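You operate a simulated robot arm through the tools that you are given. There is no shell and no other tool. Be economical: measure what you need, move in short steps, check, and stop when the job is done.

Carry out the task below with a simulated two-armed robot. There is one attempt and no reset: what you move stays moved.

## Task
Switch the air wall switch off. Switch the counter twenty-one keypad switch off. Put one of the red coin rolls from the customer side of counter 21 on the purple bundle there. Put one of the ticket holders from the customer side of counter 21 on the red tray. Take the yellow seal on the customer side of counter 21 and put it away on the top of the back desk. Take the grey bundle on the customer side of counter 21 and put it away on the teller side of counter 25. Press the card terminal clear key two times. Turn the date printer middle dial to 0. Any order will do. Set down upright: ticket holder.

The check looks at the end state, three seconds after you hand in, the way a careful person would. Anything else that was tipped, shoved, dropped, spilled or broken makes it a failure. A push-on lid holds only when it is set on centred and level and pressed home; a screw cap is set on level and turned clockwise until tight.

## Robot
Two 7-joint arms with two-finger parallel grippers on one trunk, on a base that drives. Base frame: it is fixed to the floor where the robot stands at the start and does not move with it; the origin is under the middle of the robot, x ahead of it, y to its left, z up; the surface under the hand at the start is at about z = 0.78. Readings come in m, degrees, newtons and seconds.
The left shoulder is at the start at [0.11, 0.169, 1.503], the right one opposite. With the tool pointing down near the work surface each hand reaches from about 0.3 to 0.68 m from the robot's upright axis, wherever it stands, measured 20 degrees to its own side. Places, roughly: air wall switch [0.9, 0, 1.2]; card terminal clear key [-8.6, 4.3, 0.8]; counter twenty-one keypad switch [-6, -2.8, 0.8]; date printer middle dial [-8.1, 4.7, 0.9]; grey bundle [-5, -2.75, 0.75]; purple bundle [-5.5, -3, 0.75]; red coin roll [-5.75, -3.25, 0.75]; red tray [-5.75, -3, 0.75]; teller side of counter 25 [0, -0.8, 0.8]; ticket holder [-5.25, -3, 0.75]; top of the back desk [-4, 3.4, 0.8]; yellow seal [-5.5, -3, 0.75]. Payload 1.57 kg a hand.
Tool frame (each hand has its own): the origin (TCP) lies between the finger pads and is the grasp point; the fingertips stand 0.03 m ahead of it; z points along the fingers, y is the line along which they close. The gripper opens to 0.08 m. The fingers are 0.017 m wide and 0.012 m thick; the gripper's body (0.04 by 0.082 m) begins 0.08 m behind the TCP.
Orientation is told as [roll, pitch, yaw] about the base's x, y, z axes, in that order, counted from this pose: with the fingers straight down and closing along the base's y, the tool's x points along the base's -x, its y along +y and its z along -z.

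## Interface
- The arms move only by the tool step_arm. It takes "left_steps", "right_steps" or both (then of equal length, played together; a hand with none holds still); each is a list of rows, each an object of numbers (a shift or turn left out is 0, a gripper value left out holds the last): "tx", "ty", "tz": the shift along the base's x, y, z in units of 50 mm (1.0 is 50 mm); "wx", "wy", "wz": the turn, a rotation vector about the base's x, y, z in units of 5 degrees (1.0 is 5 degrees); "jaw": the closure, from 0 (fully open) to 1 (shut). In form: [{"tx": .., "ty": .., "tz": .., "wx": .., "wy": .., "wz": .., "jaw": ..}, ...]. A call has 1 to 10 rows; each row shifts and turns the commanded pose from where the row before left it. A call with a number of a shift or a turn outside -1 to 1 is refused whole. A row lasts 0.2 s, in which the tool goes at most 0.05 m and 8.6 degrees; a call with a longer step from one row to the next is refused whole, and so is a gripper value outside its range. Where a pose cannot be reached the arm comes as near as it can. A force on the tool above 40 N (or 10 N above the force at the start of the call, whichever is more), or a blocked arm, ends the call early, and 0.2 s more pass. The fingers move at their own pace (about 0.072 m/s each) and stop on an object; they squeeze with about 25 N. The grip force told is the motor's: it shows also when the fingers shut on nothing. Time passes only in rows, and 0.2 s behind the last, so rows that do not move let the fingers close. It gives the time, the measured TCP pose, the force on the tool (base axes), the opening and the grip force at its end, in the units of the frame above (readings bear some noise), with the torque about the TCP (base axes, N m) and any sound that the robot's microphone picked up.
- Cameras (640 x 400 px; columns grow to the right, rows downward): "scene" is now at [0.1447, -0.0316, 1.6789]; the picture's right is [-0.41, -0.91, 0.00], its down [-0.74, 0.34, -0.58] and it looks along [0.53, -0.24, -0.82] (base axes); focal length 243 px, centre (320, 200). "left" rides on the left gripper at [0.072, 0.007, -0.122] in its tool frame; the picture's right is [-0.09, 1.00, 0.00], its down [-0.84, -0.08, -0.54] and it looks along [-0.54, -0.05, 0.84] (tool axes); focal length 238 px, centre (320, 200). "right" rides on the right gripper at [0.072, -0.007, -0.122] in its tool frame; the picture's right is [0.09, 1.00, 0.00], its down [-0.84, 0.08, -0.54] and it looks along [-0.54, 0.05, 0.84] (tool axes); focal length 238 px, centre (320, 200). There is no depth. A picture from a camera that has moved, and an enlarged one, comes with that camera's place and axes in the base frame and with its lens.
- camera(camera): a new picture of that camera. No time passes.
- lift_body(by): slides the trunk up (or, below 0, down) by that many m; the arms and the scene camera ride with it, the base frame stays. It gives what a move gives, with no picture.
- base_move(legs): drives the robot by 1 to 6 legs, each [ahead, left, turn to the left] in m, m and degrees, along the robot's own axes; the way and the turn of a leg run together, so that a leg with both is an arc; at most 1.5 m and 180 degrees a leg. The arms and the cameras ride along, it lands a little off, and it stops where it bumps. It gives what a move gives.
- aim_head(pan, tilt): turns the head with the scene camera to pan (to the left, within 86 degrees either way) and tilt (down, from -29 to 69), counted from straight ahead of the robot. It gives what a move gives.
- close_up(camera, box): a new picture of the part [left, top, right, bottom] of that camera's present view, enlarged. No time passes.
- job_done(): hands the job in; it is judged then, once.

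Go step by step. Nothing tells you exact positions but the pictures and the camera data: compare them with the known pose of the tool, close in by small moves and look again before you grip or let go. The budget is 186 turns and 154 pictures, counting those below and the enlarged ones. Unless the task says otherwise, let go and move clear before handing in, and close with one line.

The tools are called as name(argument=value, ...) on one line, values as JSON. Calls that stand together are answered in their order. step_arm: Moves the arms, as the interface text tells. Its arguments: {"type":"object","properties":{"left_steps":{"type":"array","items":{"type":"object","properties":{"tx":{"type":"number"},"ty":{"type":"number"},"tz":{"type":"number"},"wx":{"type":"number"},"wy":{"type":"number"},"wz":{"type":"number"},"jaw":{"type":"number"}}}},"right_steps":{"type":"array","items":{"type":"object","properties":{"tx":{"type":"number"},"ty":{"type":"number"},"tz":{"type":"number"},"wx":{"type":"number"},"wy":{"type":"number"},"wz":{"type":"number"},"jaw":{"type":"number"}}}}},"required":[]} The other tools are called the same way: lift_body (by) slides the trunk up or down; base_move (legs) drives the base; aim_head (pan, tilt) turns the head that bears the scene camera; camera (camera) takes a picture; close_up (camera, box) takes an enlarged picture of a part of a camera's view; job_done () hands the job in.

At the start:

```text
clock: 0.0
left_tcp_pos: [0.7108, 0.0208, 1.1503]
left_tool_rot: [-0.1, 0.0, 0.0]
left_force: [0.2, -0.6, 0.1]
left_torque: [0.02, -0.01, 0.01]
left_finger_gap: 0.08
left_finger_force: 0.0
right_tcp_pos: [0.468, -0.4105, 1.0]
right_tool_rot: [0.0, 0.0, 0.1]
right_force: [-0.4, 0.0, -1.0]
right_torque: [-0.02, 0.0, 0.0]
right_finger_gap: 0.0801
right_finger_force: 0.1
trunk travel left (down, up): [-0.817, 0.073]
robot x, y, heading: [0.0009, 0.003, 0.1]
head pan, tilt: [-24.5, 54.7]
```

scene: 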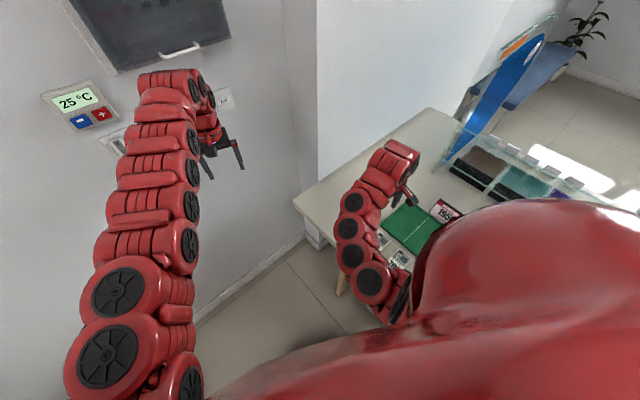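
right: 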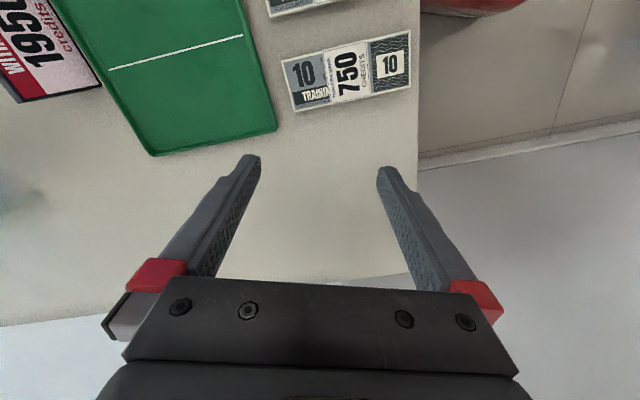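
left: 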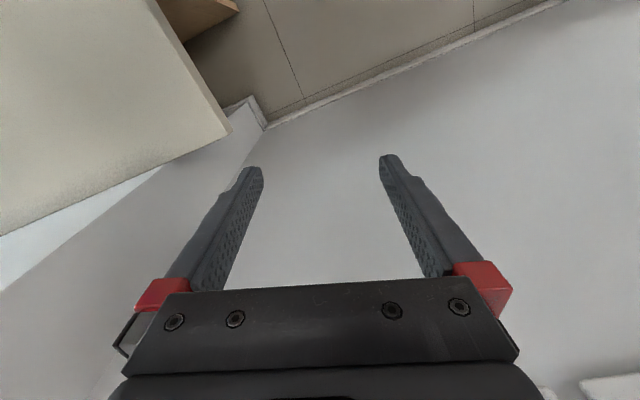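

I see the wall ahead with a thermostat-like panel and something switch-like behind the left arm. I'll aim the head at the wall to find the air switch.

aim_head(pan=0, tilt=30)

camera(camera="scene")

```text
clock: 0.9
left_tcp_pos: [0.7108, 0.0209, 1.15]
left_tool_rot: [0.0, 0.0, 0.0]
left_force: [0.6, -0.4, -0.1]
left_torque: [0.0, 0.02, -0.01]
left_finger_gap: 0.0801
left_finger_force: 0.2
right_tcp_pos: [0.4685, -0.4105, 0.9995]
right_tool_rot: [0.0, 0.0, 0.0]
right_force: [0.3, 0.0, -0.1]
right_torque: [0.01, -0.02, -0.01]
right_finger_gap: 0.0803
right_finger_force: 0.0
trunk travel left (down, up): [-0.817, 0.073]
robot x, y, heading: [-0.0028, -0.0002, 0.1]
head pan, tilt: [0.0, 30.0]
```

```text
150 pictures are left
camera scene: at [0.1692, -0.0017, 1.7145], right [0.0, -1.0, 0.0], down [-0.5, 0.0, -0.87], along [0.87, 0.0, -0.5], focal length 243 px, centre (320, 200)
```

scene: 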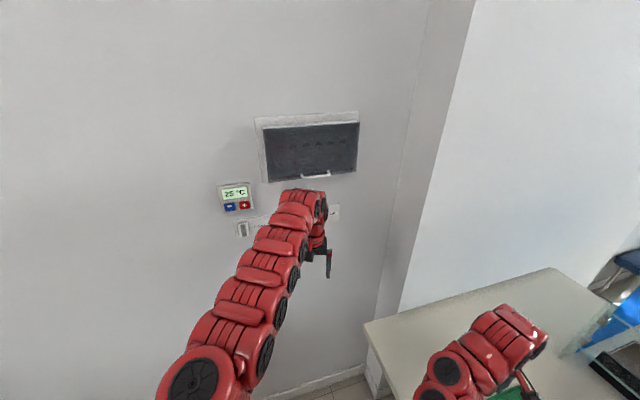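

There are plates on the wall partly hidden by the left arm. I'll pull the left hand back and down, then look closer.

step_arm(left_steps=[{"tx": -1}, {"tx": -1}, {"tx": -1}, {"tx": -1, "ty": 0}, {"tz": -1}, {"tz": -1}, {"tz": -1}])

close_up(camera="scene", box=[200, 100, 400, 270])

```text
clock: 2.5
left_tcp_pos: [0.6128, -0.0038, 1.0135]
left_tool_rot: [-0.2, 0.0, 0.0]
left_force: [-0.1, -0.2, -0.5]
left_torque: [0.0, 0.05, 0.0]
left_finger_gap: 0.0801
left_finger_force: 0.1
left hand out of reach, approached as far as the arm can: row 2, 3, 4
right_tcp_pos: [0.4682, -0.4099, 1.0011]
right_tool_rot: [-0.1, 0.0, 0.0]
right_force: [0.0, 1.0, -0.6]
right_torque: [-0.02, -0.02, 0.0]
right_finger_gap: 0.08
right_finger_force: 0.1
trunk travel left (down, up): [-0.817, 0.073]
robot x, y, heading: [0.0003, -0.0006, -0.0]
head pan, tilt: [0.0, 30.0]
```

```text
2.35 times, centred on (300, 185) of scene
camera zoom: at [0.169, -0.0006, 1.7147], right [0.0, -1.0, 0.0], down [-0.5, 0.0, -0.87], along [0.87, 0.0, -0.5], focal length 572 px, centre (367, 235)
```

zoom: 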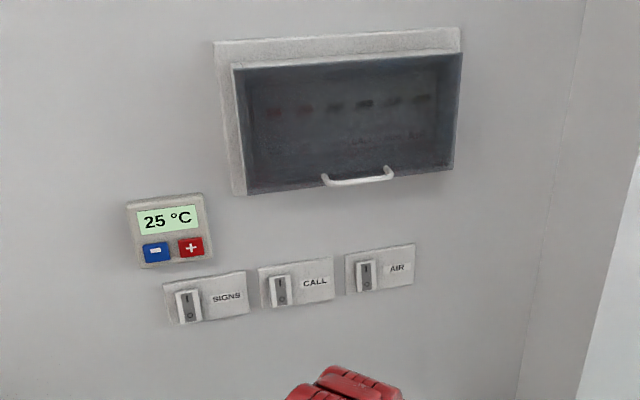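

The AIR rocker is at about [0.9, 0, 1.21], "I" on top and "O" at the bottom. I'll zoom in on it and turn the left hand forward.

close_up(camera="scene", box=[305, 195, 355, 226])

step_arm(left_steps=[{"wy": -1, "jaw": 1}, {"wy": -1}, {"wy": -1}, {"wy": -1}, {"wy": -1}, {"wy": -1}, {"wy": -1}, {"wy": -1}, {"wy": -1}, {"wy": -1}])

step_arm(left_steps=[{"wy": -1}, {"wy": -1}, {"wy": -1}, {"wy": -1}, {"wy": -1}, {"wy": -1}, {"wy": -1}, {"wy": -1}])

camera(camera="left")

```text
12.80 times, centred on (330, 210) of scene
camera zoom: at [0.169, -0.0006, 1.7147], right [0.0, -1.0, 0.0], down [-0.5, 0.0, -0.87], along [0.87, 0.0, -0.5], focal length 3109 px, centre (192, 66)
```

zoom: 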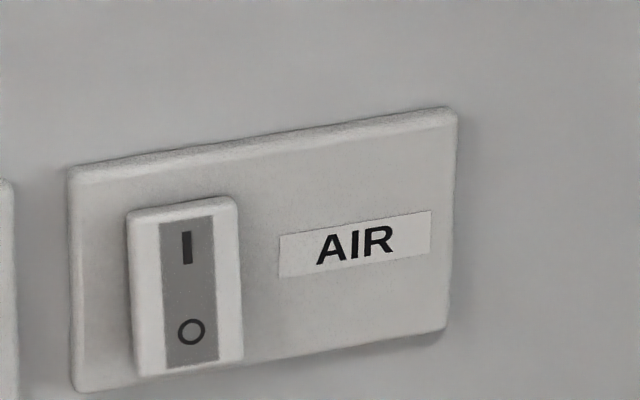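

```text
clock: 4.7
left_tcp_pos: [0.6129, -0.0033, 1.0122]
left_tool_rot: [0.0, -50.1, 0.0]
left_force: [0.2, 0.2, -0.4]
left_torque: [0.03, 0.02, -0.01]
left_finger_gap: 0.0
left_finger_force: 21.1
right_tcp_pos: [0.4681, -0.4105, 1.0002]
right_tool_rot: [0.1, 0.1, 0.0]
right_force: [0.0, -0.7, 0.2]
right_torque: [-0.01, 0.01, -0.02]
right_finger_gap: 0.0799
right_finger_force: 0.0
trunk travel left (down, up): [-0.817, 0.073]
robot x, y, heading: [0.0003, -0.0009, -0.1]
head pan, tilt: [0.0, 30.0]
```

```text
clock: 6.5
left_tcp_pos: [0.6147, -0.006, 1.0112]
left_tool_rot: [-173.0, -89.9, 173.0]
left_force: [0.2, 0.4, -0.3]
left_torque: [0.01, -0.03, 0.01]
left_finger_gap: 0.0
left_finger_force: 20.8
right_tcp_pos: [0.4682, -0.4107, 1.0]
right_tool_rot: [0.0, 0.0, 0.0]
right_force: [-0.3, 0.0, -0.6]
right_torque: [-0.02, 0.02, 0.01]
right_finger_gap: 0.0801
right_finger_force: 0.1
trunk travel left (down, up): [-0.817, 0.073]
robot x, y, heading: [-0.0006, 0.0028, 0.1]
head pan, tilt: [0.0, 30.0]
```

```text
147 pictures are left
camera left: at [0.4902, 0.0012, 0.9404], right [0.0, 1.0, 0.09], down [-0.54, -0.08, 0.84], along [0.84, -0.05, 0.54], focal length 238 px, centre (320, 200)
```

left: 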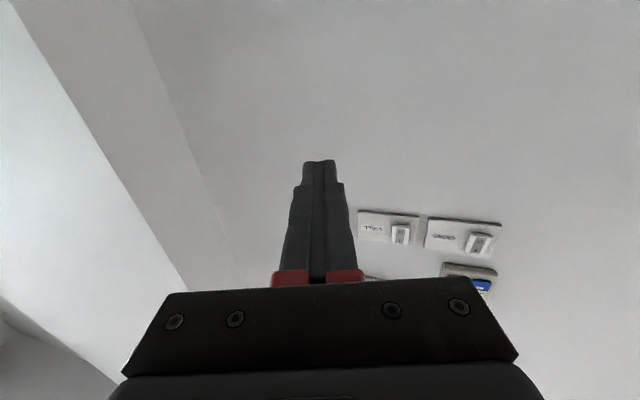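

By triangulation the AIR rocker is at about x=0.86, y=0, z=1.245, on a wall turned about 16°. I'll raise the hand in front of the "O" half and look.

step_arm(left_steps=[{"tz": 1, "wz": 1}, {"tz": 1, "wz": 1}, {"tz": 1, "wz": 1}, {"tz": 1}, {"tz": 0.38}, {"tx": 1, "ty": -0.1}, {"tx": 1}, {"tx": 0.7}, {}])

close_up(camera="scene", box=[270, 170, 390, 245])

camera(camera="left")

```text
refused: row 6 steps farther than a row can; nothing moved
```

```text
5.33 times, centred on (330, 208) of scene
camera zoom: at [0.1696, -0.0014, 1.7146], right [0.0, -1.0, 0.0], down [-0.5, 0.0, -0.87], along [0.87, 0.0, -0.5], focal length 1295 px, centre (267, 160)
```

zoom: 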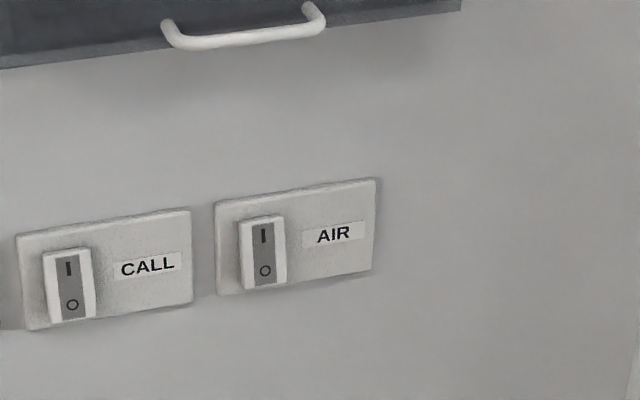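

```text
145 pictures are left
camera left: at [0.4902, 0.0012, 0.9404], right [0.0, 1.0, 0.09], down [-0.54, -0.08, 0.84], along [0.84, -0.05, 0.54], focal length 238 px, centre (320, 200)
```

left: 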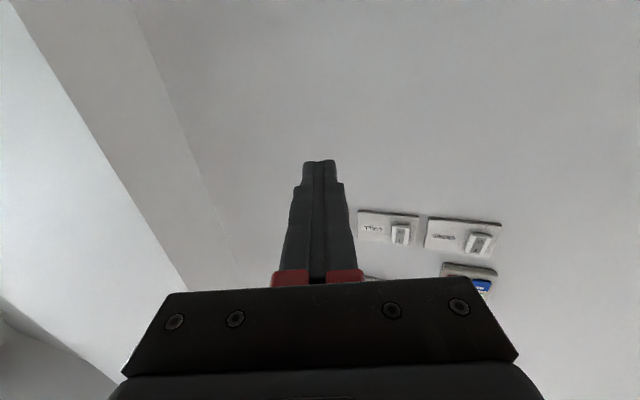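

Same view; I'll resend the motion with a shorter combined row.

step_arm(left_steps=[{"tz": 1, "wz": 1}, {"tz": 1, "wz": 1}, {"tz": 1, "wz": 1}, {"tz": 1}, {"tz": 0.38, "ty": -0.1}, {"tx": 0.95}, {"tx": 0.95}, {"tx": 0.7}, {}])

close_up(camera="scene", box=[270, 170, 390, 245])

camera(camera="left")

```text
clock: 8.5
left_tcp_pos: [0.7429, -0.0116, 1.2318]
left_tool_rot: [-46.6, -90.0, 61.6]
left_force: [-0.7, 0.2, -0.5]
left_torque: [0.01, 0.03, 0.01]
left_finger_gap: 0.0003
left_finger_force: 21.9
right_tcp_pos: [0.4674, -0.4128, 0.9994]
right_tool_rot: [0.0, 0.0, 0.0]
right_force: [0.4, -0.4, -0.7]
right_torque: [0.01, -0.01, -0.02]
right_finger_gap: 0.08
right_finger_force: 0.1
trunk travel left (down, up): [-0.817, 0.073]
robot x, y, heading: [0.0054, -0.0014, 0.2]
head pan, tilt: [0.0, 30.0]
```

```text
5.33 times, centred on (330, 208) of scene
camera zoom: at [0.1686, -0.002, 1.7147], right [0.0, -1.0, 0.0], down [-0.5, 0.0, -0.87], along [0.87, 0.0, -0.5], focal length 1295 px, centre (267, 160)
```

zoom: 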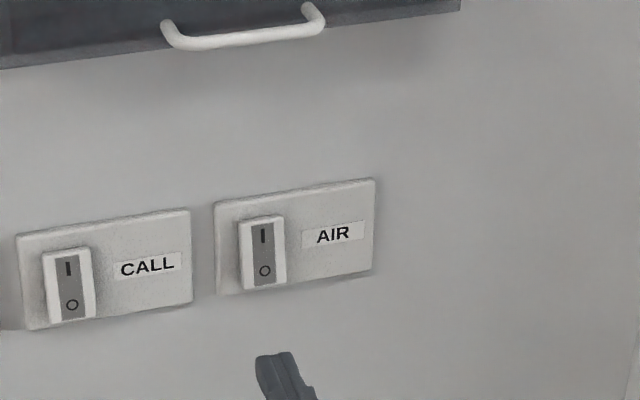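

```text
143 pictures are left
camera left: at [0.6205, -0.0365, 1.1604], right [-0.26, 0.96, 0.09], down [-0.5, -0.21, 0.84], along [0.82, 0.17, 0.54], focal length 238 px, centre (320, 200)
```

left: 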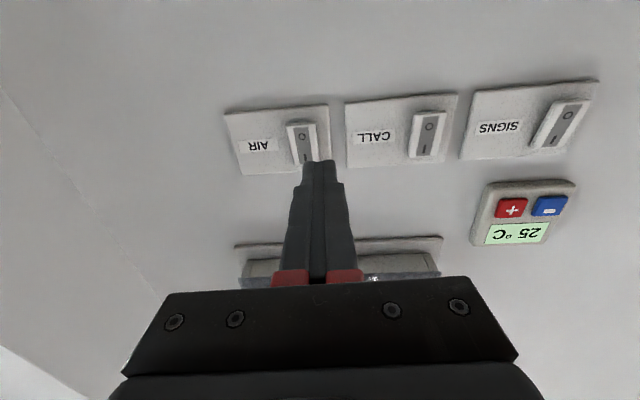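

The "O" is at about (0.856, 0, 1.235) and the tip sits straight in front at (0.772, −0.003, 1.232). I'll advance to press.

step_arm(left_steps=[{"tx": 0.7, "ty": 0.05, "tz": -0.06}, {"tx": 0.5}, {"tx": 0.25}, {"tx": 0.15}, {"tx": 0.1}, {"tx": 0.1}, {"tx": 0.1}, {"tx": 0.1}])

close_up(camera="scene", box=[270, 170, 390, 245])

```text
clock: 10.2
left_tcp_pos: [0.8329, -0.0075, 1.228]
left_tool_rot: [-45.3, -89.6, 60.3]
left_force: [-16.5, 2.1, 3.4]
left_torque: [0.01, -0.21, 0.28]
left_finger_gap: 0.0
left_finger_force: 21.6
right_tcp_pos: [0.4637, -0.4104, 1.0026]
right_tool_rot: [-0.1, -0.3, 0.1]
right_force: [-0.9, -0.1, -0.1]
right_torque: [0.02, -0.04, -0.01]
right_finger_gap: 0.0799
right_finger_force: 0.1
trunk travel left (down, up): [-0.817, 0.073]
robot x, y, heading: [-0.0023, 0.001, -0.1]
head pan, tilt: [0.0, 30.0]
heard: click
stopped in row 8 (left hand): the force on the tool passed its limit at 43 N (the readings are from after the stop); the commanded pose is now the measured one
```

```text
5.33 times, centred on (330, 208) of scene
camera zoom: at [0.1622, -0.0008, 1.7155], right [0.0, -1.0, 0.0], down [-0.5, 0.0, -0.87], along [0.87, 0.0, -0.5], focal length 1295 px, centre (267, 160)
```

zoom: 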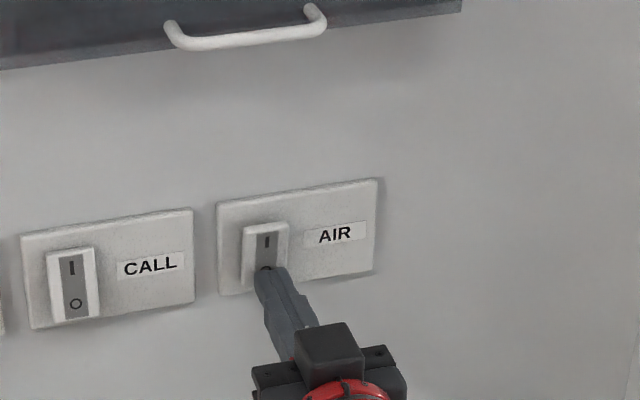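

It clicked. I'll back off and check the rocker.

step_arm(left_steps=[{"tx": -1}, {"tx": -1}, {"tx": -1}, {"tx": -1}, {"tz": -1}, {"tz": -1}])

close_up(camera="scene", box=[270, 170, 390, 245])

aim_head(pan=-60, tilt=45)

camera(camera="scene")

```text
clock: 11.6
left_tcp_pos: [0.6362, -0.0041, 1.1243]
left_tool_rot: [-15.2, -89.5, 30.3]
left_force: [0.8, 0.7, 0.4]
left_torque: [0.02, -0.01, -0.02]
left_finger_gap: 0.0
left_finger_force: 20.8
right_tcp_pos: [0.468, -0.4114, 0.9996]
right_tool_rot: [-0.2, -0.1, 0.1]
right_force: [0.6, -0.5, 0.5]
right_torque: [-0.03, 0.02, 0.03]
right_finger_gap: 0.08
right_finger_force: 0.1
trunk travel left (down, up): [-0.817, 0.073]
robot x, y, heading: [-0.0015, -0.0025, 0.2]
head pan, tilt: [0.0, 30.0]
```

```text
5.33 times, centred on (330, 208) of scene
camera zoom: at [0.1691, -0.0004, 1.7145], right [0.0, -1.0, 0.0], down [-0.5, 0.0, -0.87], along [0.87, 0.0, -0.5], focal length 1295 px, centre (267, 160)
```

zoom: 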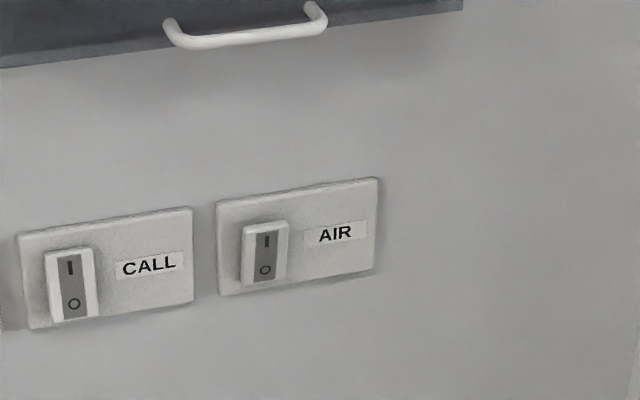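

```text
clock: 12.9
left_tcp_pos: [0.636, -0.0057, 1.1249]
left_tool_rot: [-10.3, -89.6, 25.1]
left_force: [0.3, 0.1, -0.5]
left_torque: [-0.03, 0.01, -0.03]
left_finger_gap: 0.0
left_finger_force: 20.8
right_tcp_pos: [0.4675, -0.4106, 1.0]
right_tool_rot: [0.0, -0.1, 0.1]
right_force: [-0.1, -0.1, 0.3]
right_torque: [0.01, -0.02, 0.0]
right_finger_gap: 0.0799
right_finger_force: 0.1
trunk travel left (down, up): [-0.817, 0.073]
robot x, y, heading: [-0.0014, -0.0006, 0.2]
head pan, tilt: [-60.0, 45.0]
```

```text
140 pictures are left
camera scene: at [0.1187, -0.072, 1.692], right [-0.87, -0.5, 0.0], down [-0.35, 0.61, -0.71], along [0.35, -0.61, -0.71], focal length 243 px, centre (320, 200)
```

scene: 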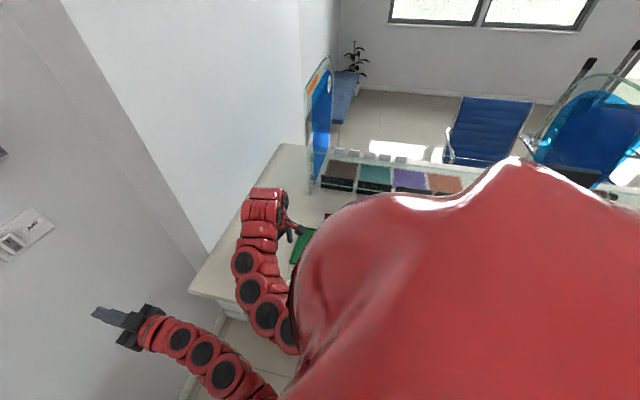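

AIR is now off. Next I survey the surroundings for a route to counter 21, restoring the left hand to pointing down first.

step_arm(left_steps=[{"wy": 1, "tx": -0.4}, {"wy": 1, "tx": -0.4}, {"wy": 1, "tx": -0.4}, {"wy": 1, "tx": -0.4}, {"wy": 1, "tx": -0.4}, {"wy": 1, "ty": 0.5}, {"wy": 1, "ty": 0.5}, {"wy": 1, "ty": 0.5}, {"wy": 1, "ty": 0.5}, {"wy": 1, "ty": 0.5}])

step_arm(left_steps=[{"wy": 1}, {"wy": 1}, {"wy": 1}, {"wy": 1}, {"wy": 1}, {"wy": 1}, {"wy": 1}, {"wy": 1, "wz": -1}, {"wz": -1, "jaw": 0}, {"wz": -1}])

aim_head(pan=-86, tilt=15)

camera(camera="scene")

aim_head(pan=86, tilt=15)

camera(camera="scene")

```text
clock: 15.1
left_tcp_pos: [0.5385, -0.001, 1.0617]
left_tool_rot: [15.3, -39.9, 0.7]
left_force: [0.9, -0.2, 0.4]
left_torque: [0.0, -0.02, 0.01]
left_finger_gap: 0.0002
left_finger_force: 21.1
left hand out of reach, approached as far as the arm can: row 7, 8, 9, 10
right_tcp_pos: [0.4661, -0.4118, 1.0002]
right_tool_rot: [0.1, 0.0, 0.1]
right_force: [0.6, 0.4, 0.4]
right_torque: [0.0, -0.03, 0.0]
right_finger_gap: 0.0801
right_finger_force: 0.1
trunk travel left (down, up): [-0.817, 0.073]
robot x, y, heading: [-0.0002, 0.0001, -0.1]
head pan, tilt: [-60.0, 45.0]
```

```text
clock: 17.3
left_tcp_pos: [0.5568, -0.0285, 1.0048]
left_tool_rot: [14.8, 0.5, -14.7]
left_force: [0.0, -1.6, 0.2]
left_torque: [0.02, -0.02, 0.0]
left_finger_gap: 0.0798
left_finger_force: 0.3
left hand out of reach, approached as far as the arm can: row 1, 2, 3, 7, 8, 9, 10
right_tcp_pos: [0.4674, -0.4121, 1.0]
right_tool_rot: [0.0, 0.0, 0.1]
right_force: [0.1, -0.3, 0.6]
right_torque: [0.02, -0.01, 0.02]
right_finger_gap: 0.0805
right_finger_force: 0.1
trunk travel left (down, up): [-0.817, 0.073]
robot x, y, heading: [0.0004, -0.0039, -0.3]
head pan, tilt: [-60.0, 45.0]
```

```text
clock: 18.3
left_tcp_pos: [0.5565, -0.0289, 1.0041]
left_tool_rot: [14.9, 0.5, -14.7]
left_force: [0.1, 1.0, 0.2]
left_torque: [0.0, 0.0, 0.03]
left_finger_gap: 0.08
left_finger_force: 0.2
right_tcp_pos: [0.4673, -0.4115, 1.001]
right_tool_rot: [0.0, 0.0, 0.1]
right_force: [0.3, -0.1, -0.4]
right_torque: [-0.02, 0.01, -0.02]
right_finger_gap: 0.0799
right_finger_force: 0.1
trunk travel left (down, up): [-0.817, 0.073]
robot x, y, heading: [-0.0044, -0.0021, 0.1]
head pan, tilt: [-85.9, 15.0]
```

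```text
139 pictures are left
camera scene: at [0.0848, -0.0947, 1.7387], right [-1.0, -0.07, 0.0], down [-0.02, 0.26, -0.97], along [0.07, -0.96, -0.26], focal length 243 px, centre (320, 200)
```

scene: 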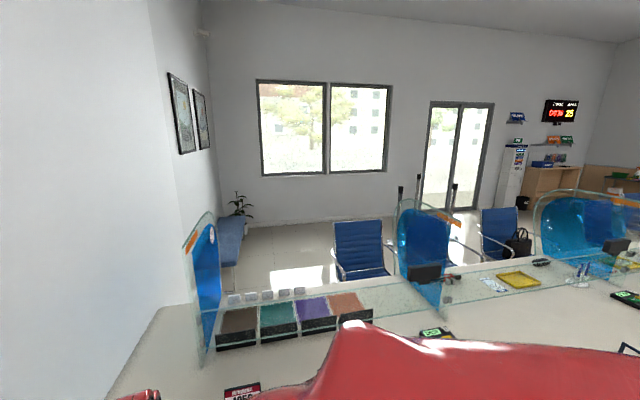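

```text
clock: 20.9
left_tcp_pos: [0.5563, -0.029, 1.0041]
left_tool_rot: [14.8, 0.5, -14.6]
left_force: [-0.8, 0.4, -0.2]
left_torque: [-0.02, 0.02, 0.01]
left_finger_gap: 0.0798
left_finger_force: 0.0
right_tcp_pos: [0.4667, -0.4122, 0.999]
right_tool_rot: [0.0, 0.0, 0.2]
right_force: [0.6, 0.3, 0.5]
right_torque: [-0.03, 0.01, -0.03]
right_finger_gap: 0.0799
right_finger_force: 0.0
trunk travel left (down, up): [-0.817, 0.073]
robot x, y, heading: [-0.0001, 0.0, 0.1]
head pan, tilt: [85.9, 15.0]
```

```text
138 pictures are left
camera scene: at [0.0847, 0.0917, 1.7388], right [1.0, -0.07, 0.0], down [-0.02, -0.26, -0.97], along [0.07, 0.96, -0.26], focal length 243 px, centre (320, 200)
```

scene: 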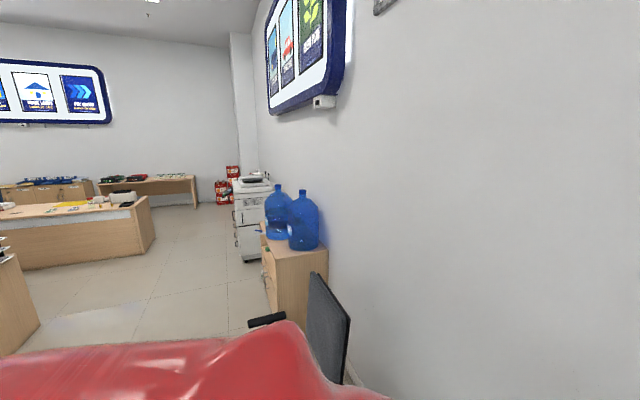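

I see the customer hall with chairs beyond the glass row and the back office to the left. I'll turn left in place to look behind me.

base_move(legs=[[0, 0, 90]])

aim_head(pan=75, tilt=20)

camera(camera="scene")

```text
clock: 25.0
left_tcp_pos: [0.0406, 0.5578, 1.0035]
left_tool_rot: [14.9, 0.6, 74.0]
left_force: [0.6, 0.7, 0.2]
left_torque: [0.0, 0.02, -0.05]
left_finger_gap: 0.0801
left_finger_force: 0.1
right_tcp_pos: [0.4206, 0.4593, 1.0002]
right_tool_rot: [-0.1, 0.0, 88.8]
right_force: [-0.5, 0.4, -0.4]
right_torque: [0.01, 0.0, 0.01]
right_finger_gap: 0.08
right_finger_force: 0.0
trunk travel left (down, up): [-0.817, 0.073]
robot x, y, heading: [0.0003, 0.0013, 88.8]
head pan, tilt: [85.9, 15.0]
```

```text
clock: 25.8
left_tcp_pos: [0.0396, 0.5563, 1.0038]
left_tool_rot: [14.9, 0.6, 74.1]
left_force: [0.1, -0.4, 0.3]
left_torque: [-0.01, 0.04, -0.02]
left_finger_gap: 0.0798
left_finger_force: 0.0
right_tcp_pos: [0.4202, 0.4579, 1.0]
right_tool_rot: [0.0, 0.0, 88.8]
right_force: [-0.4, -0.8, -0.4]
right_torque: [0.0, -0.01, -0.03]
right_finger_gap: 0.0802
right_finger_force: 0.2
trunk travel left (down, up): [-0.817, 0.073]
robot x, y, heading: [-0.003, -0.0003, 88.8]
head pan, tilt: [75.0, 20.0]
```

```text
137 pictures are left
camera scene: at [-0.0898, 0.1048, 1.7307], right [0.28, 0.96, 0.0], down [0.33, -0.1, -0.94], along [-0.9, 0.26, -0.34], focal length 243 px, centre (320, 200)
```

scene: 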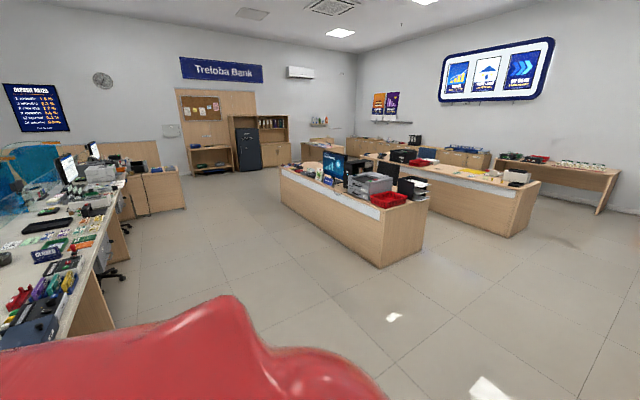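

The counter row runs back-left, with a wide corridor between it and the desks. I'll drive down the corridor about 3 m and look again.

base_move(legs=[[0, 0, 99], [1.5, 0, 0], [1.5, 0, 0]])

aim_head(pan=35, tilt=15)

camera(camera="scene")

```text
clock: 44.5
left_tcp_pos: [-3.5355, -0.4925, 1.0047]
left_tool_rot: [14.8, 0.5, 174.7]
left_force: [0.7, -1.2, -0.3]
left_torque: [0.0, 0.0, 0.0]
left_finger_gap: 0.0801
left_finger_force: 0.0
right_tcp_pos: [-3.5093, -0.1003, 1.0013]
right_tool_rot: [0.0, 0.0, -170.4]
right_force: [-0.3, -0.7, 0.3]
right_torque: [-0.01, 0.01, -0.02]
right_finger_gap: 0.0803
right_finger_force: 0.0
trunk travel left (down, up): [-0.817, 0.073]
robot x, y, heading: [-2.9844, -0.4321, -170.4]
head pan, tilt: [75.0, 20.0]
```

```text
clock: 45.5
left_tcp_pos: [-3.5356, -0.4935, 1.004]
left_tool_rot: [14.8, 0.6, 174.7]
left_force: [-0.4, 0.2, -0.6]
left_torque: [-0.02, -0.02, 0.0]
left_finger_gap: 0.08
left_finger_force: 0.0
right_tcp_pos: [-3.5098, -0.1007, 1.0003]
right_tool_rot: [0.0, 0.1, -170.4]
right_force: [-0.1, 0.6, -0.2]
right_torque: [-0.02, 0.02, 0.01]
right_finger_gap: 0.08
right_finger_force: 0.0
trunk travel left (down, up): [-0.817, 0.073]
robot x, y, heading: [-2.983, -0.4279, -170.4]
head pan, tilt: [35.0, 15.0]
```

```text
136 pictures are left
camera scene: at [-3.1283, -0.509, 1.7388], right [-0.7, 0.71, 0.0], down [0.18, 0.18, -0.97], along [-0.69, -0.68, -0.26], focal length 243 px, centre (320, 200)
```

scene: 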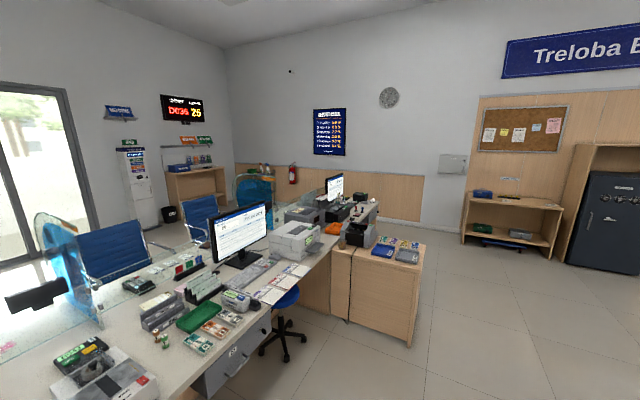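

The row ends beyond a cabinet near (-5.1,-1.2), with open floor by the far wall. I'll drive past the cabinet and look around the end.

base_move(legs=[[0, 0, -10], [1.5, 0, 0], [1.3, 0, 0]])

aim_head(pan=70, tilt=20)

camera(camera="scene")

```text
clock: 59.8
left_tcp_pos: [-6.3455, -0.4214, 1.0035]
left_tool_rot: [15.0, 0.4, 165.9]
left_force: [0.4, -0.2, 0.0]
left_torque: [-0.02, 0.03, -0.03]
left_finger_gap: 0.0802
left_finger_force: 0.1
right_tcp_pos: [-6.2602, -0.0367, 0.9986]
right_tool_rot: [0.0, 0.0, -179.4]
right_force: [-0.1, -0.1, 0.5]
right_torque: [-0.01, 0.02, -0.02]
right_finger_gap: 0.0798
right_finger_force: 0.1
trunk travel left (down, up): [-0.817, 0.073]
robot x, y, heading: [-5.7878, -0.4454, -179.4]
head pan, tilt: [35.0, 15.0]
```

```text
clock: 60.8
left_tcp_pos: [-6.3468, -0.4199, 1.0047]
left_tool_rot: [14.9, 0.6, 165.8]
left_force: [-0.1, -0.8, 1.4]
left_torque: [0.03, 0.01, 0.05]
left_finger_gap: 0.0797
left_finger_force: 0.0
right_tcp_pos: [-6.2598, -0.0373, 0.9993]
right_tool_rot: [0.1, 0.0, -179.3]
right_force: [0.2, 0.2, 0.0]
right_torque: [0.01, 0.04, 0.0]
right_finger_gap: 0.0798
right_finger_force: 0.0
trunk travel left (down, up): [-0.817, 0.073]
robot x, y, heading: [-5.7862, -0.4436, -179.4]
head pan, tilt: [70.0, 20.0]
```

```text
135 pictures are left
camera scene: at [-5.9006, -0.5338, 1.7307], right [-0.94, 0.33, 0.0], down [0.11, 0.32, -0.94], along [-0.31, -0.89, -0.34], focal length 243 px, centre (320, 200)
```

scene: 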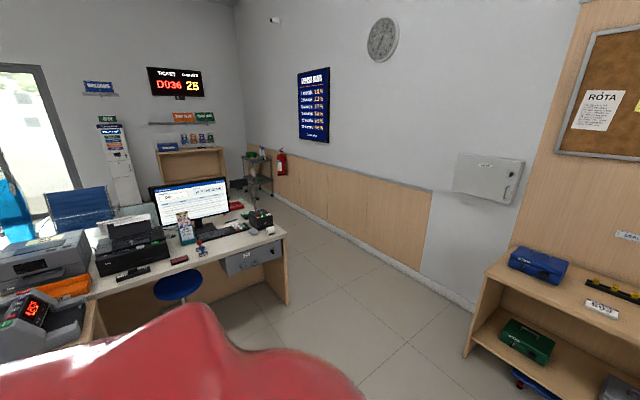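

There's a roughly 1.3 m gap between the counter end (-6.2,-2.35) and the slanted wall. I'll turn parallel to the wall, move to the gap mouth and look.

base_move(legs=[[0, 0, 107.4], [0.9, -1.1, 0], [0.22, -0.45, 0]])

aim_head(pan=15, tilt=30)

camera(camera="scene")

```text
clock: 74.8
left_tcp_pos: [-6.819, -2.4778, 1.0049]
left_tool_rot: [14.9, 0.5, -88.5]
left_force: [0.8, -0.1, 0.8]
left_torque: [-0.01, 0.03, -0.02]
left_finger_gap: 0.0799
left_finger_force: 0.0
right_tcp_pos: [-7.2111, -2.4989, 0.9992]
right_tool_rot: [-0.1, -0.1, -73.6]
right_force: [-0.9, -0.2, -0.3]
right_torque: [0.02, -0.04, -0.04]
right_finger_gap: 0.08
right_finger_force: 0.2
trunk travel left (down, up): [-0.817, 0.073]
robot x, y, heading: [-6.9477, -1.9344, -73.6]
head pan, tilt: [70.0, 20.0]
```

```text
clock: 76.1
left_tcp_pos: [-6.8183, -2.4779, 1.0039]
left_tool_rot: [14.9, 0.6, -88.5]
left_force: [0.4, -0.4, 0.3]
left_torque: [-0.01, 0.02, 0.0]
left_finger_gap: 0.0797
left_finger_force: 0.1
right_tcp_pos: [-7.211, -2.4991, 0.9995]
right_tool_rot: [0.0, 0.0, -73.6]
right_force: [-0.3, -0.5, 1.0]
right_torque: [-0.01, -0.02, -0.03]
right_finger_gap: 0.0798
right_finger_force: 0.1
trunk travel left (down, up): [-0.817, 0.073]
robot x, y, heading: [-6.9474, -1.9331, -74.0]
head pan, tilt: [15.0, 30.0]
```

```text
134 pictures are left
camera scene: at [-6.8796, -2.0906, 1.7146], right [-0.85, -0.52, 0.0], down [-0.26, 0.43, -0.87], along [0.45, -0.74, -0.5], focal length 243 px, centre (320, 200)
```

scene: 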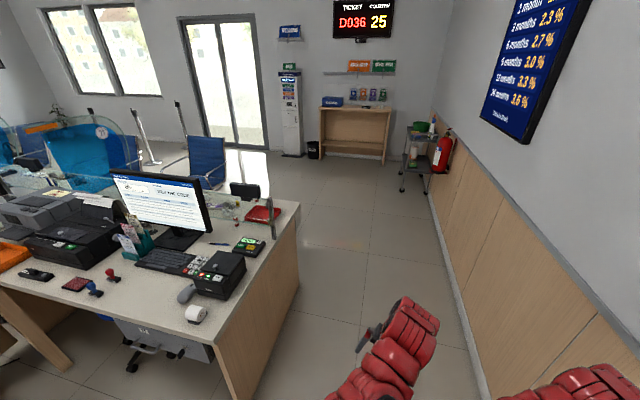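

The passage is clear. I'll drive through, then turn to face counter 21 from the customer side.

base_move(legs=[[1.0, 0, 1], [1.1, 0, 0], [0, 0, 120]])

aim_head(pan=0, tilt=35)

camera(camera="scene")

```text
clock: 91.4
left_tcp_pos: [-5.9582, -3.5424, 1.005]
left_tool_rot: [14.9, 0.5, 32.1]
left_force: [-0.1, -0.3, 0.1]
left_torque: [0.0, 0.01, -0.01]
left_finger_gap: 0.0801
left_finger_force: 0.1
right_tcp_pos: [-5.7397, -3.8678, 1.0007]
right_tool_rot: [0.0, 0.1, 46.9]
right_force: [-0.1, -0.5, -0.1]
right_torque: [-0.01, 0.0, 0.01]
right_finger_gap: 0.08
right_finger_force: 0.1
trunk travel left (down, up): [-0.817, 0.073]
robot x, y, heading: [-6.3554, -3.9293, 46.7]
head pan, tilt: [15.0, 30.0]
```

```text
clock: 92.2
left_tcp_pos: [-5.9573, -3.5418, 1.0038]
left_tool_rot: [14.9, 0.6, 32.2]
left_force: [0.8, -0.2, -0.5]
left_torque: [-0.01, -0.02, 0.01]
left_finger_gap: 0.08
left_finger_force: 0.1
right_tcp_pos: [-5.7404, -3.8674, 1.0011]
right_tool_rot: [0.1, 0.1, 46.8]
right_force: [0.1, -0.1, -0.2]
right_torque: [0.0, -0.03, 0.02]
right_finger_gap: 0.0799
right_finger_force: 0.1
trunk travel left (down, up): [-0.817, 0.073]
robot x, y, heading: [-6.3589, -3.9279, 46.9]
head pan, tilt: [0.0, 35.0]
```

```text
133 pictures are left
camera scene: at [-6.2465, -3.8068, 1.7069], right [0.73, -0.68, 0.0], down [-0.39, -0.42, -0.82], along [0.56, 0.6, -0.57], focal length 243 px, centre (320, 200)
```

scene: 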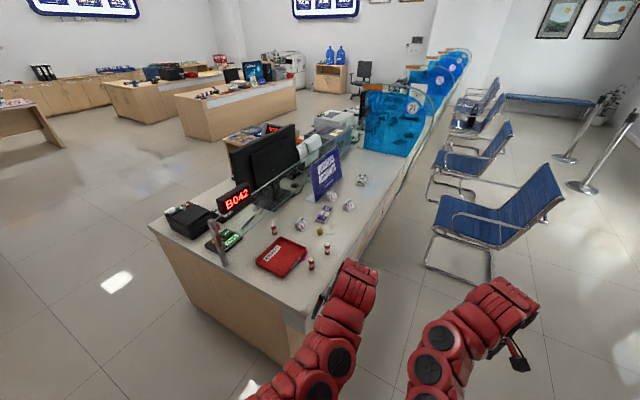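

I can now see the customer side with the red tray and small items. Zooming in.

close_up(camera="scene", box=[190, 140, 400, 275])

```text
2.96 times, centred on (295, 208) of scene
camera zoom: at [-6.2465, -3.8068, 1.7069], right [0.73, -0.68, 0.0], down [-0.39, -0.42, -0.82], along [0.56, 0.6, -0.57], focal length 720 px, centre (394, 178)
```

zoom: 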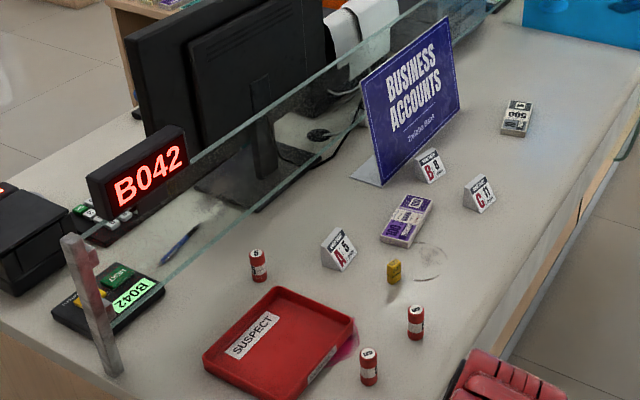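

Items located: purple bundle ≈(-5.41,-2.96), seal ≈(-5.55,-3.07), coin rolls ≈(-5.62,-3.19)/(-5.74,-3.20), tray ≈(-5.81,-3.05), tickets A/B/C, grey ≈(-4.93,-2.86). I'll face the counter and slide along it.

base_move(legs=[[0, 0, 59], [0, -0.95, 0]])

step_arm(left_steps=[{"wz": 1}, {"wz": 1}, {"wz": 1}])

aim_head(pan=0, tilt=50)

camera(camera="scene")

```text
clock: 99.8
left_tcp_pos: [-5.5566, -3.1244, 1.0033]
left_tool_rot: [15.0, 0.5, 90.9]
left_force: [-1.1, 0.9, -0.3]
left_torque: [0.03, 0.02, 0.01]
left_finger_gap: 0.08
left_finger_force: 0.1
right_tcp_pos: [-5.1645, -3.1086, 1.0001]
right_tool_rot: [-0.1, 0.0, 105.6]
right_force: [-0.4, -0.5, -0.4]
right_torque: [0.02, -0.02, 0.04]
right_finger_gap: 0.0801
right_finger_force: 0.1
trunk travel left (down, up): [-0.817, 0.073]
robot x, y, heading: [-5.4372, -3.6734, 105.4]
head pan, tilt: [0.0, 35.0]
```

```text
clock: 100.6
left_tcp_pos: [-5.5568, -3.1242, 1.0047]
left_tool_rot: [14.9, 0.4, 105.8]
left_force: [-0.1, -0.2, -0.2]
left_torque: [0.0, 0.02, -0.02]
left_finger_gap: 0.08
left_finger_force: 0.0
right_tcp_pos: [-5.1638, -3.1082, 0.9981]
right_tool_rot: [0.1, 0.0, 105.7]
right_force: [-1.2, -0.8, -0.4]
right_torque: [-0.04, -0.04, -0.02]
right_finger_gap: 0.08
right_finger_force: 0.1
trunk travel left (down, up): [-0.817, 0.073]
robot x, y, heading: [-5.4359, -3.6696, 105.6]
head pan, tilt: [0.0, 35.0]
```

```text
clock: 101.4
left_tcp_pos: [-5.5565, -3.1242, 1.0047]
left_tool_rot: [14.9, 0.6, 105.8]
left_force: [-0.1, -0.2, 0.5]
left_torque: [-0.04, 0.01, 0.01]
left_finger_gap: 0.0801
left_finger_force: 0.1
right_tcp_pos: [-5.1631, -3.1088, 0.9995]
right_tool_rot: [0.0, 0.0, 105.6]
right_force: [-0.6, -0.3, 1.3]
right_torque: [-0.02, -0.02, 0.0]
right_finger_gap: 0.0799
right_finger_force: 0.0
trunk travel left (down, up): [-0.817, 0.073]
robot x, y, heading: [-5.4393, -3.67, 105.2]
head pan, tilt: [0.0, 50.0]
```

```text
131 pictures are left
camera scene: at [-5.4787, -3.5194, 1.6852], right [0.96, 0.27, 0.0], down [0.2, -0.74, -0.64], along [-0.17, 0.62, -0.77], focal length 243 px, centre (320, 200)
```

scene: 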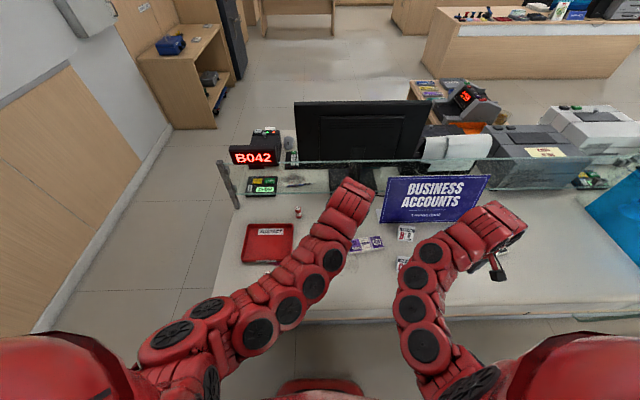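

The left arm blocks the view; I'll straighten the left hand, move the base 0.1 ahead and a bit right, and look with the left wrist camera over the coin rolls.

step_arm(left_steps=[{"wx": 0.27, "wy": -0.963}, {"wx": 0.27, "wy": -0.963}, {"wx": 0.27, "wy": -0.963}])

base_move(legs=[[0.1, -0.08, 0.4]])

camera(camera="left")

```text
clock: 102.2
left_tcp_pos: [-5.5571, -3.1256, 1.0035]
left_tool_rot: [-0.2, 0.5, 105.7]
left_force: [-0.6, 0.5, 0.1]
left_torque: [0.02, 0.01, 0.0]
left_finger_gap: 0.0801
left_finger_force: 0.1
right_tcp_pos: [-5.1646, -3.1082, 0.9997]
right_tool_rot: [-0.1, 0.0, 105.6]
right_force: [-0.1, -1.0, -0.5]
right_torque: [0.01, 0.02, -0.03]
right_finger_gap: 0.0803
right_finger_force: 0.0
trunk travel left (down, up): [-0.817, 0.073]
robot x, y, heading: [-5.4394, -3.67, 105.3]
head pan, tilt: [0.0, 50.0]
```

```text
clock: 103.5
left_tcp_pos: [-5.509, -3.0089, 1.0039]
left_tool_rot: [-0.1, 0.5, 106.0]
left_force: [-0.6, -0.1, 1.8]
left_torque: [0.03, 0.01, -0.02]
left_finger_gap: 0.0799
left_finger_force: 0.2
right_tcp_pos: [-5.1172, -2.9895, 1.0009]
right_tool_rot: [-0.1, 0.1, 105.9]
right_force: [-0.7, 0.3, 0.8]
right_torque: [-0.01, 0.01, -0.01]
right_finger_gap: 0.0801
right_finger_force: 0.1
trunk travel left (down, up): [-0.817, 0.073]
robot x, y, heading: [-5.3861, -3.5475, 105.8]
head pan, tilt: [0.0, 50.0]
```

```text
130 pictures are left
camera left: at [-5.4979, -3.0785, 1.1279], right [-0.98, -0.19, 0.0], down [-0.16, 0.83, 0.54], along [-0.1, 0.53, -0.84], focal length 238 px, centre (320, 200)
```

left: 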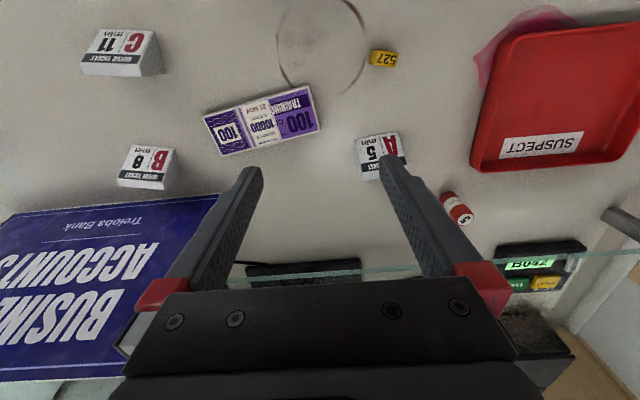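

I see tickets A/B/C, purple bundle, yellow seal (527) and the tray. I'll pull the left hand back to bring the front coin rolls into view.

step_arm(left_steps=[{"tx": -0.5, "ty": -0.8}, {"tx": -0.5, "ty": -0.8}, {"tx": -0.5, "ty": -0.8}, {"tx": -0.3, "ty": -0.4}])

camera(camera="left")

camera(camera="scene")

```text
clock: 104.5
left_tcp_pos: [-5.532, -3.0124, 0.9899]
left_tool_rot: [-0.1, 0.5, 106.2]
left_force: [-0.5, 0.0, -0.3]
left_torque: [0.01, -0.01, -0.01]
left_finger_gap: 0.0803
left_finger_force: 0.1
left hand out of reach, approached as far as the arm can: row 1, 2, 3, 4
right_tcp_pos: [-5.1151, -2.9887, 0.9999]
right_tool_rot: [-0.2, 0.1, 105.9]
right_force: [-0.7, 0.9, 0.7]
right_torque: [-0.03, -0.03, -0.01]
right_finger_gap: 0.08
right_finger_force: 0.1
trunk travel left (down, up): [-0.817, 0.073]
robot x, y, heading: [-5.3854, -3.5534, 105.8]
head pan, tilt: [0.0, 50.0]
```

```text
129 pictures are left
camera left: at [-5.5209, -3.0821, 1.113], right [-0.98, -0.19, 0.0], down [-0.16, 0.83, 0.53], along [-0.1, 0.52, -0.85], focal length 238 px, centre (320, 200)
```

left: 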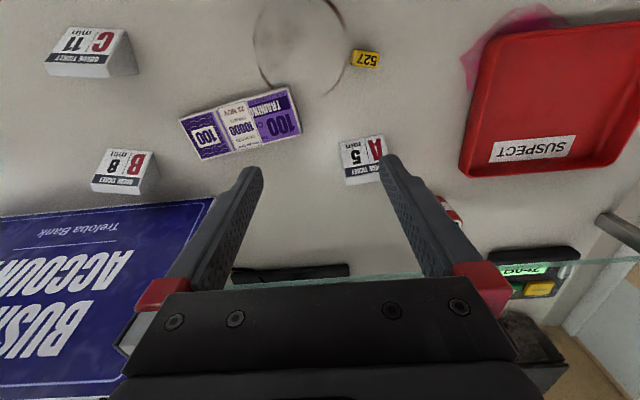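

```text
128 pictures are left
camera scene: at [-5.429, -3.4023, 1.6852], right [0.96, 0.27, 0.0], down [0.21, -0.74, -0.64], along [-0.17, 0.62, -0.77], focal length 243 px, centre (320, 200)
```

scene: 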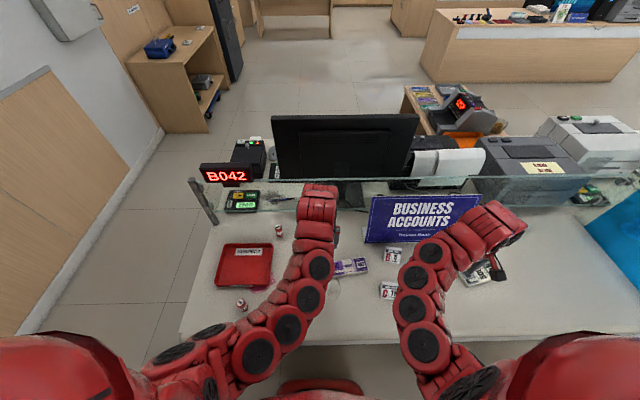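

The left arm is too folded at this height, so I'll raise the trunk and try the retraction lower.

lift_body(by=0.07)

step_arm(left_steps=[{"tz": -1}, {"tz": -0.9}, {"tz": -0.9}, {"tx": 0.26, "ty": -0.9}, {"tx": -0.4, "ty": -0.8}, {"tx": -0.6, "ty": -0.7}, {"tx": -0.6, "ty": -0.5}])

camera(camera="left")

```text
clock: 105.5
left_tcp_pos: [-5.5324, -3.0124, 1.0592]
left_tool_rot: [0.0, 0.6, 106.1]
left_force: [-0.1, 0.1, 0.5]
left_torque: [0.0, -0.03, -0.01]
left_finger_gap: 0.08
left_finger_force: 0.0
right_tcp_pos: [-5.1172, -2.9891, 1.0713]
right_tool_rot: [-0.1, 0.0, 105.9]
right_force: [-0.5, 0.1, -0.5]
right_torque: [-0.02, 0.0, 0.0]
right_finger_gap: 0.08
right_finger_force: 0.0
trunk travel left (down, up): [-0.887, 0.003]
robot x, y, heading: [-5.3848, -3.5506, 105.7]
head pan, tilt: [0.0, 50.0]
```

```text
clock: 107.2
left_tcp_pos: [-5.5614, -3.0667, 0.8778]
left_tool_rot: [-0.1, 0.7, 106.0]
left_force: [-0.7, 0.0, 0.3]
left_torque: [0.02, 0.0, 0.0]
left_finger_gap: 0.0802
left_finger_force: 0.1
left hand out of reach, approached as far as the arm can: row 5, 6, 7
right_tcp_pos: [-5.1159, -2.9905, 1.0707]
right_tool_rot: [0.1, -0.1, 105.8]
right_force: [0.5, 0.5, -0.1]
right_torque: [-0.02, -0.02, -0.01]
right_finger_gap: 0.0801
right_finger_force: 0.2
trunk travel left (down, up): [-0.887, 0.003]
robot x, y, heading: [-5.3854, -3.5552, 105.8]
head pan, tilt: [0.0, 50.0]
```

```text
127 pictures are left
camera left: at [-5.55, -3.1361, 1.0001], right [-0.98, -0.19, 0.0], down [-0.16, 0.83, 0.53], along [-0.1, 0.52, -0.85], focal length 238 px, centre (320, 200)
```

left: 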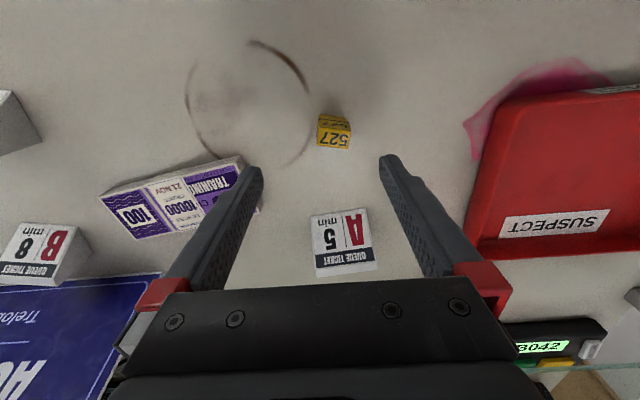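

The hand's inner limit is about 0.52 m here, so I'll raise it a little and back the base 0.16 m to reach the front coin roll.

step_arm(left_steps=[{"tz": 1}, {"tz": 0.5}])

base_move(legs=[[-0.2, 0.06, 0]])

camera(camera="left")

```text
clock: 107.8
left_tcp_pos: [-5.5539, -3.0389, 0.9409]
left_tool_rot: [0.2, 0.6, 106.2]
left_force: [-0.4, -0.5, 0.2]
left_torque: [-0.01, -0.02, 0.01]
left_finger_gap: 0.0797
left_finger_force: 0.0
left hand out of reach, approached as far as the arm can: row 1, 2
right_tcp_pos: [-5.1156, -2.9893, 1.0706]
right_tool_rot: [0.0, 0.0, 105.9]
right_force: [-0.6, -0.6, -0.2]
right_torque: [0.05, -0.04, 0.02]
right_finger_gap: 0.0801
right_finger_force: 0.0
trunk travel left (down, up): [-0.887, 0.003]
robot x, y, heading: [-5.3866, -3.5526, 105.8]
head pan, tilt: [0.0, 50.0]
```

```text
clock: 109.4
left_tcp_pos: [-5.557, -3.2437, 0.9407]
left_tool_rot: [0.1, 0.8, 106.0]
left_force: [-0.5, -0.1, -0.4]
left_torque: [-0.01, -0.01, -0.01]
left_finger_gap: 0.0799
left_finger_force: 0.1
right_tcp_pos: [-5.1184, -3.1955, 1.0689]
right_tool_rot: [0.0, 0.1, 105.7]
right_force: [-0.2, 0.1, -0.2]
right_torque: [-0.02, 0.01, -0.03]
right_finger_gap: 0.08
right_finger_force: 0.0
trunk travel left (down, up): [-0.887, 0.003]
robot x, y, heading: [-5.39, -3.7572, 105.5]
head pan, tilt: [0.0, 50.0]
```

```text
126 pictures are left
camera left: at [-5.5452, -3.3129, 1.0637], right [-0.98, -0.19, 0.0], down [-0.16, 0.83, 0.53], along [-0.1, 0.52, -0.85], focal length 238 px, centre (320, 200)
```

left: 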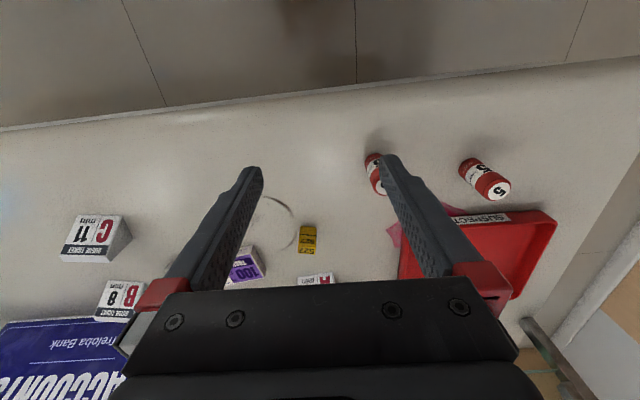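

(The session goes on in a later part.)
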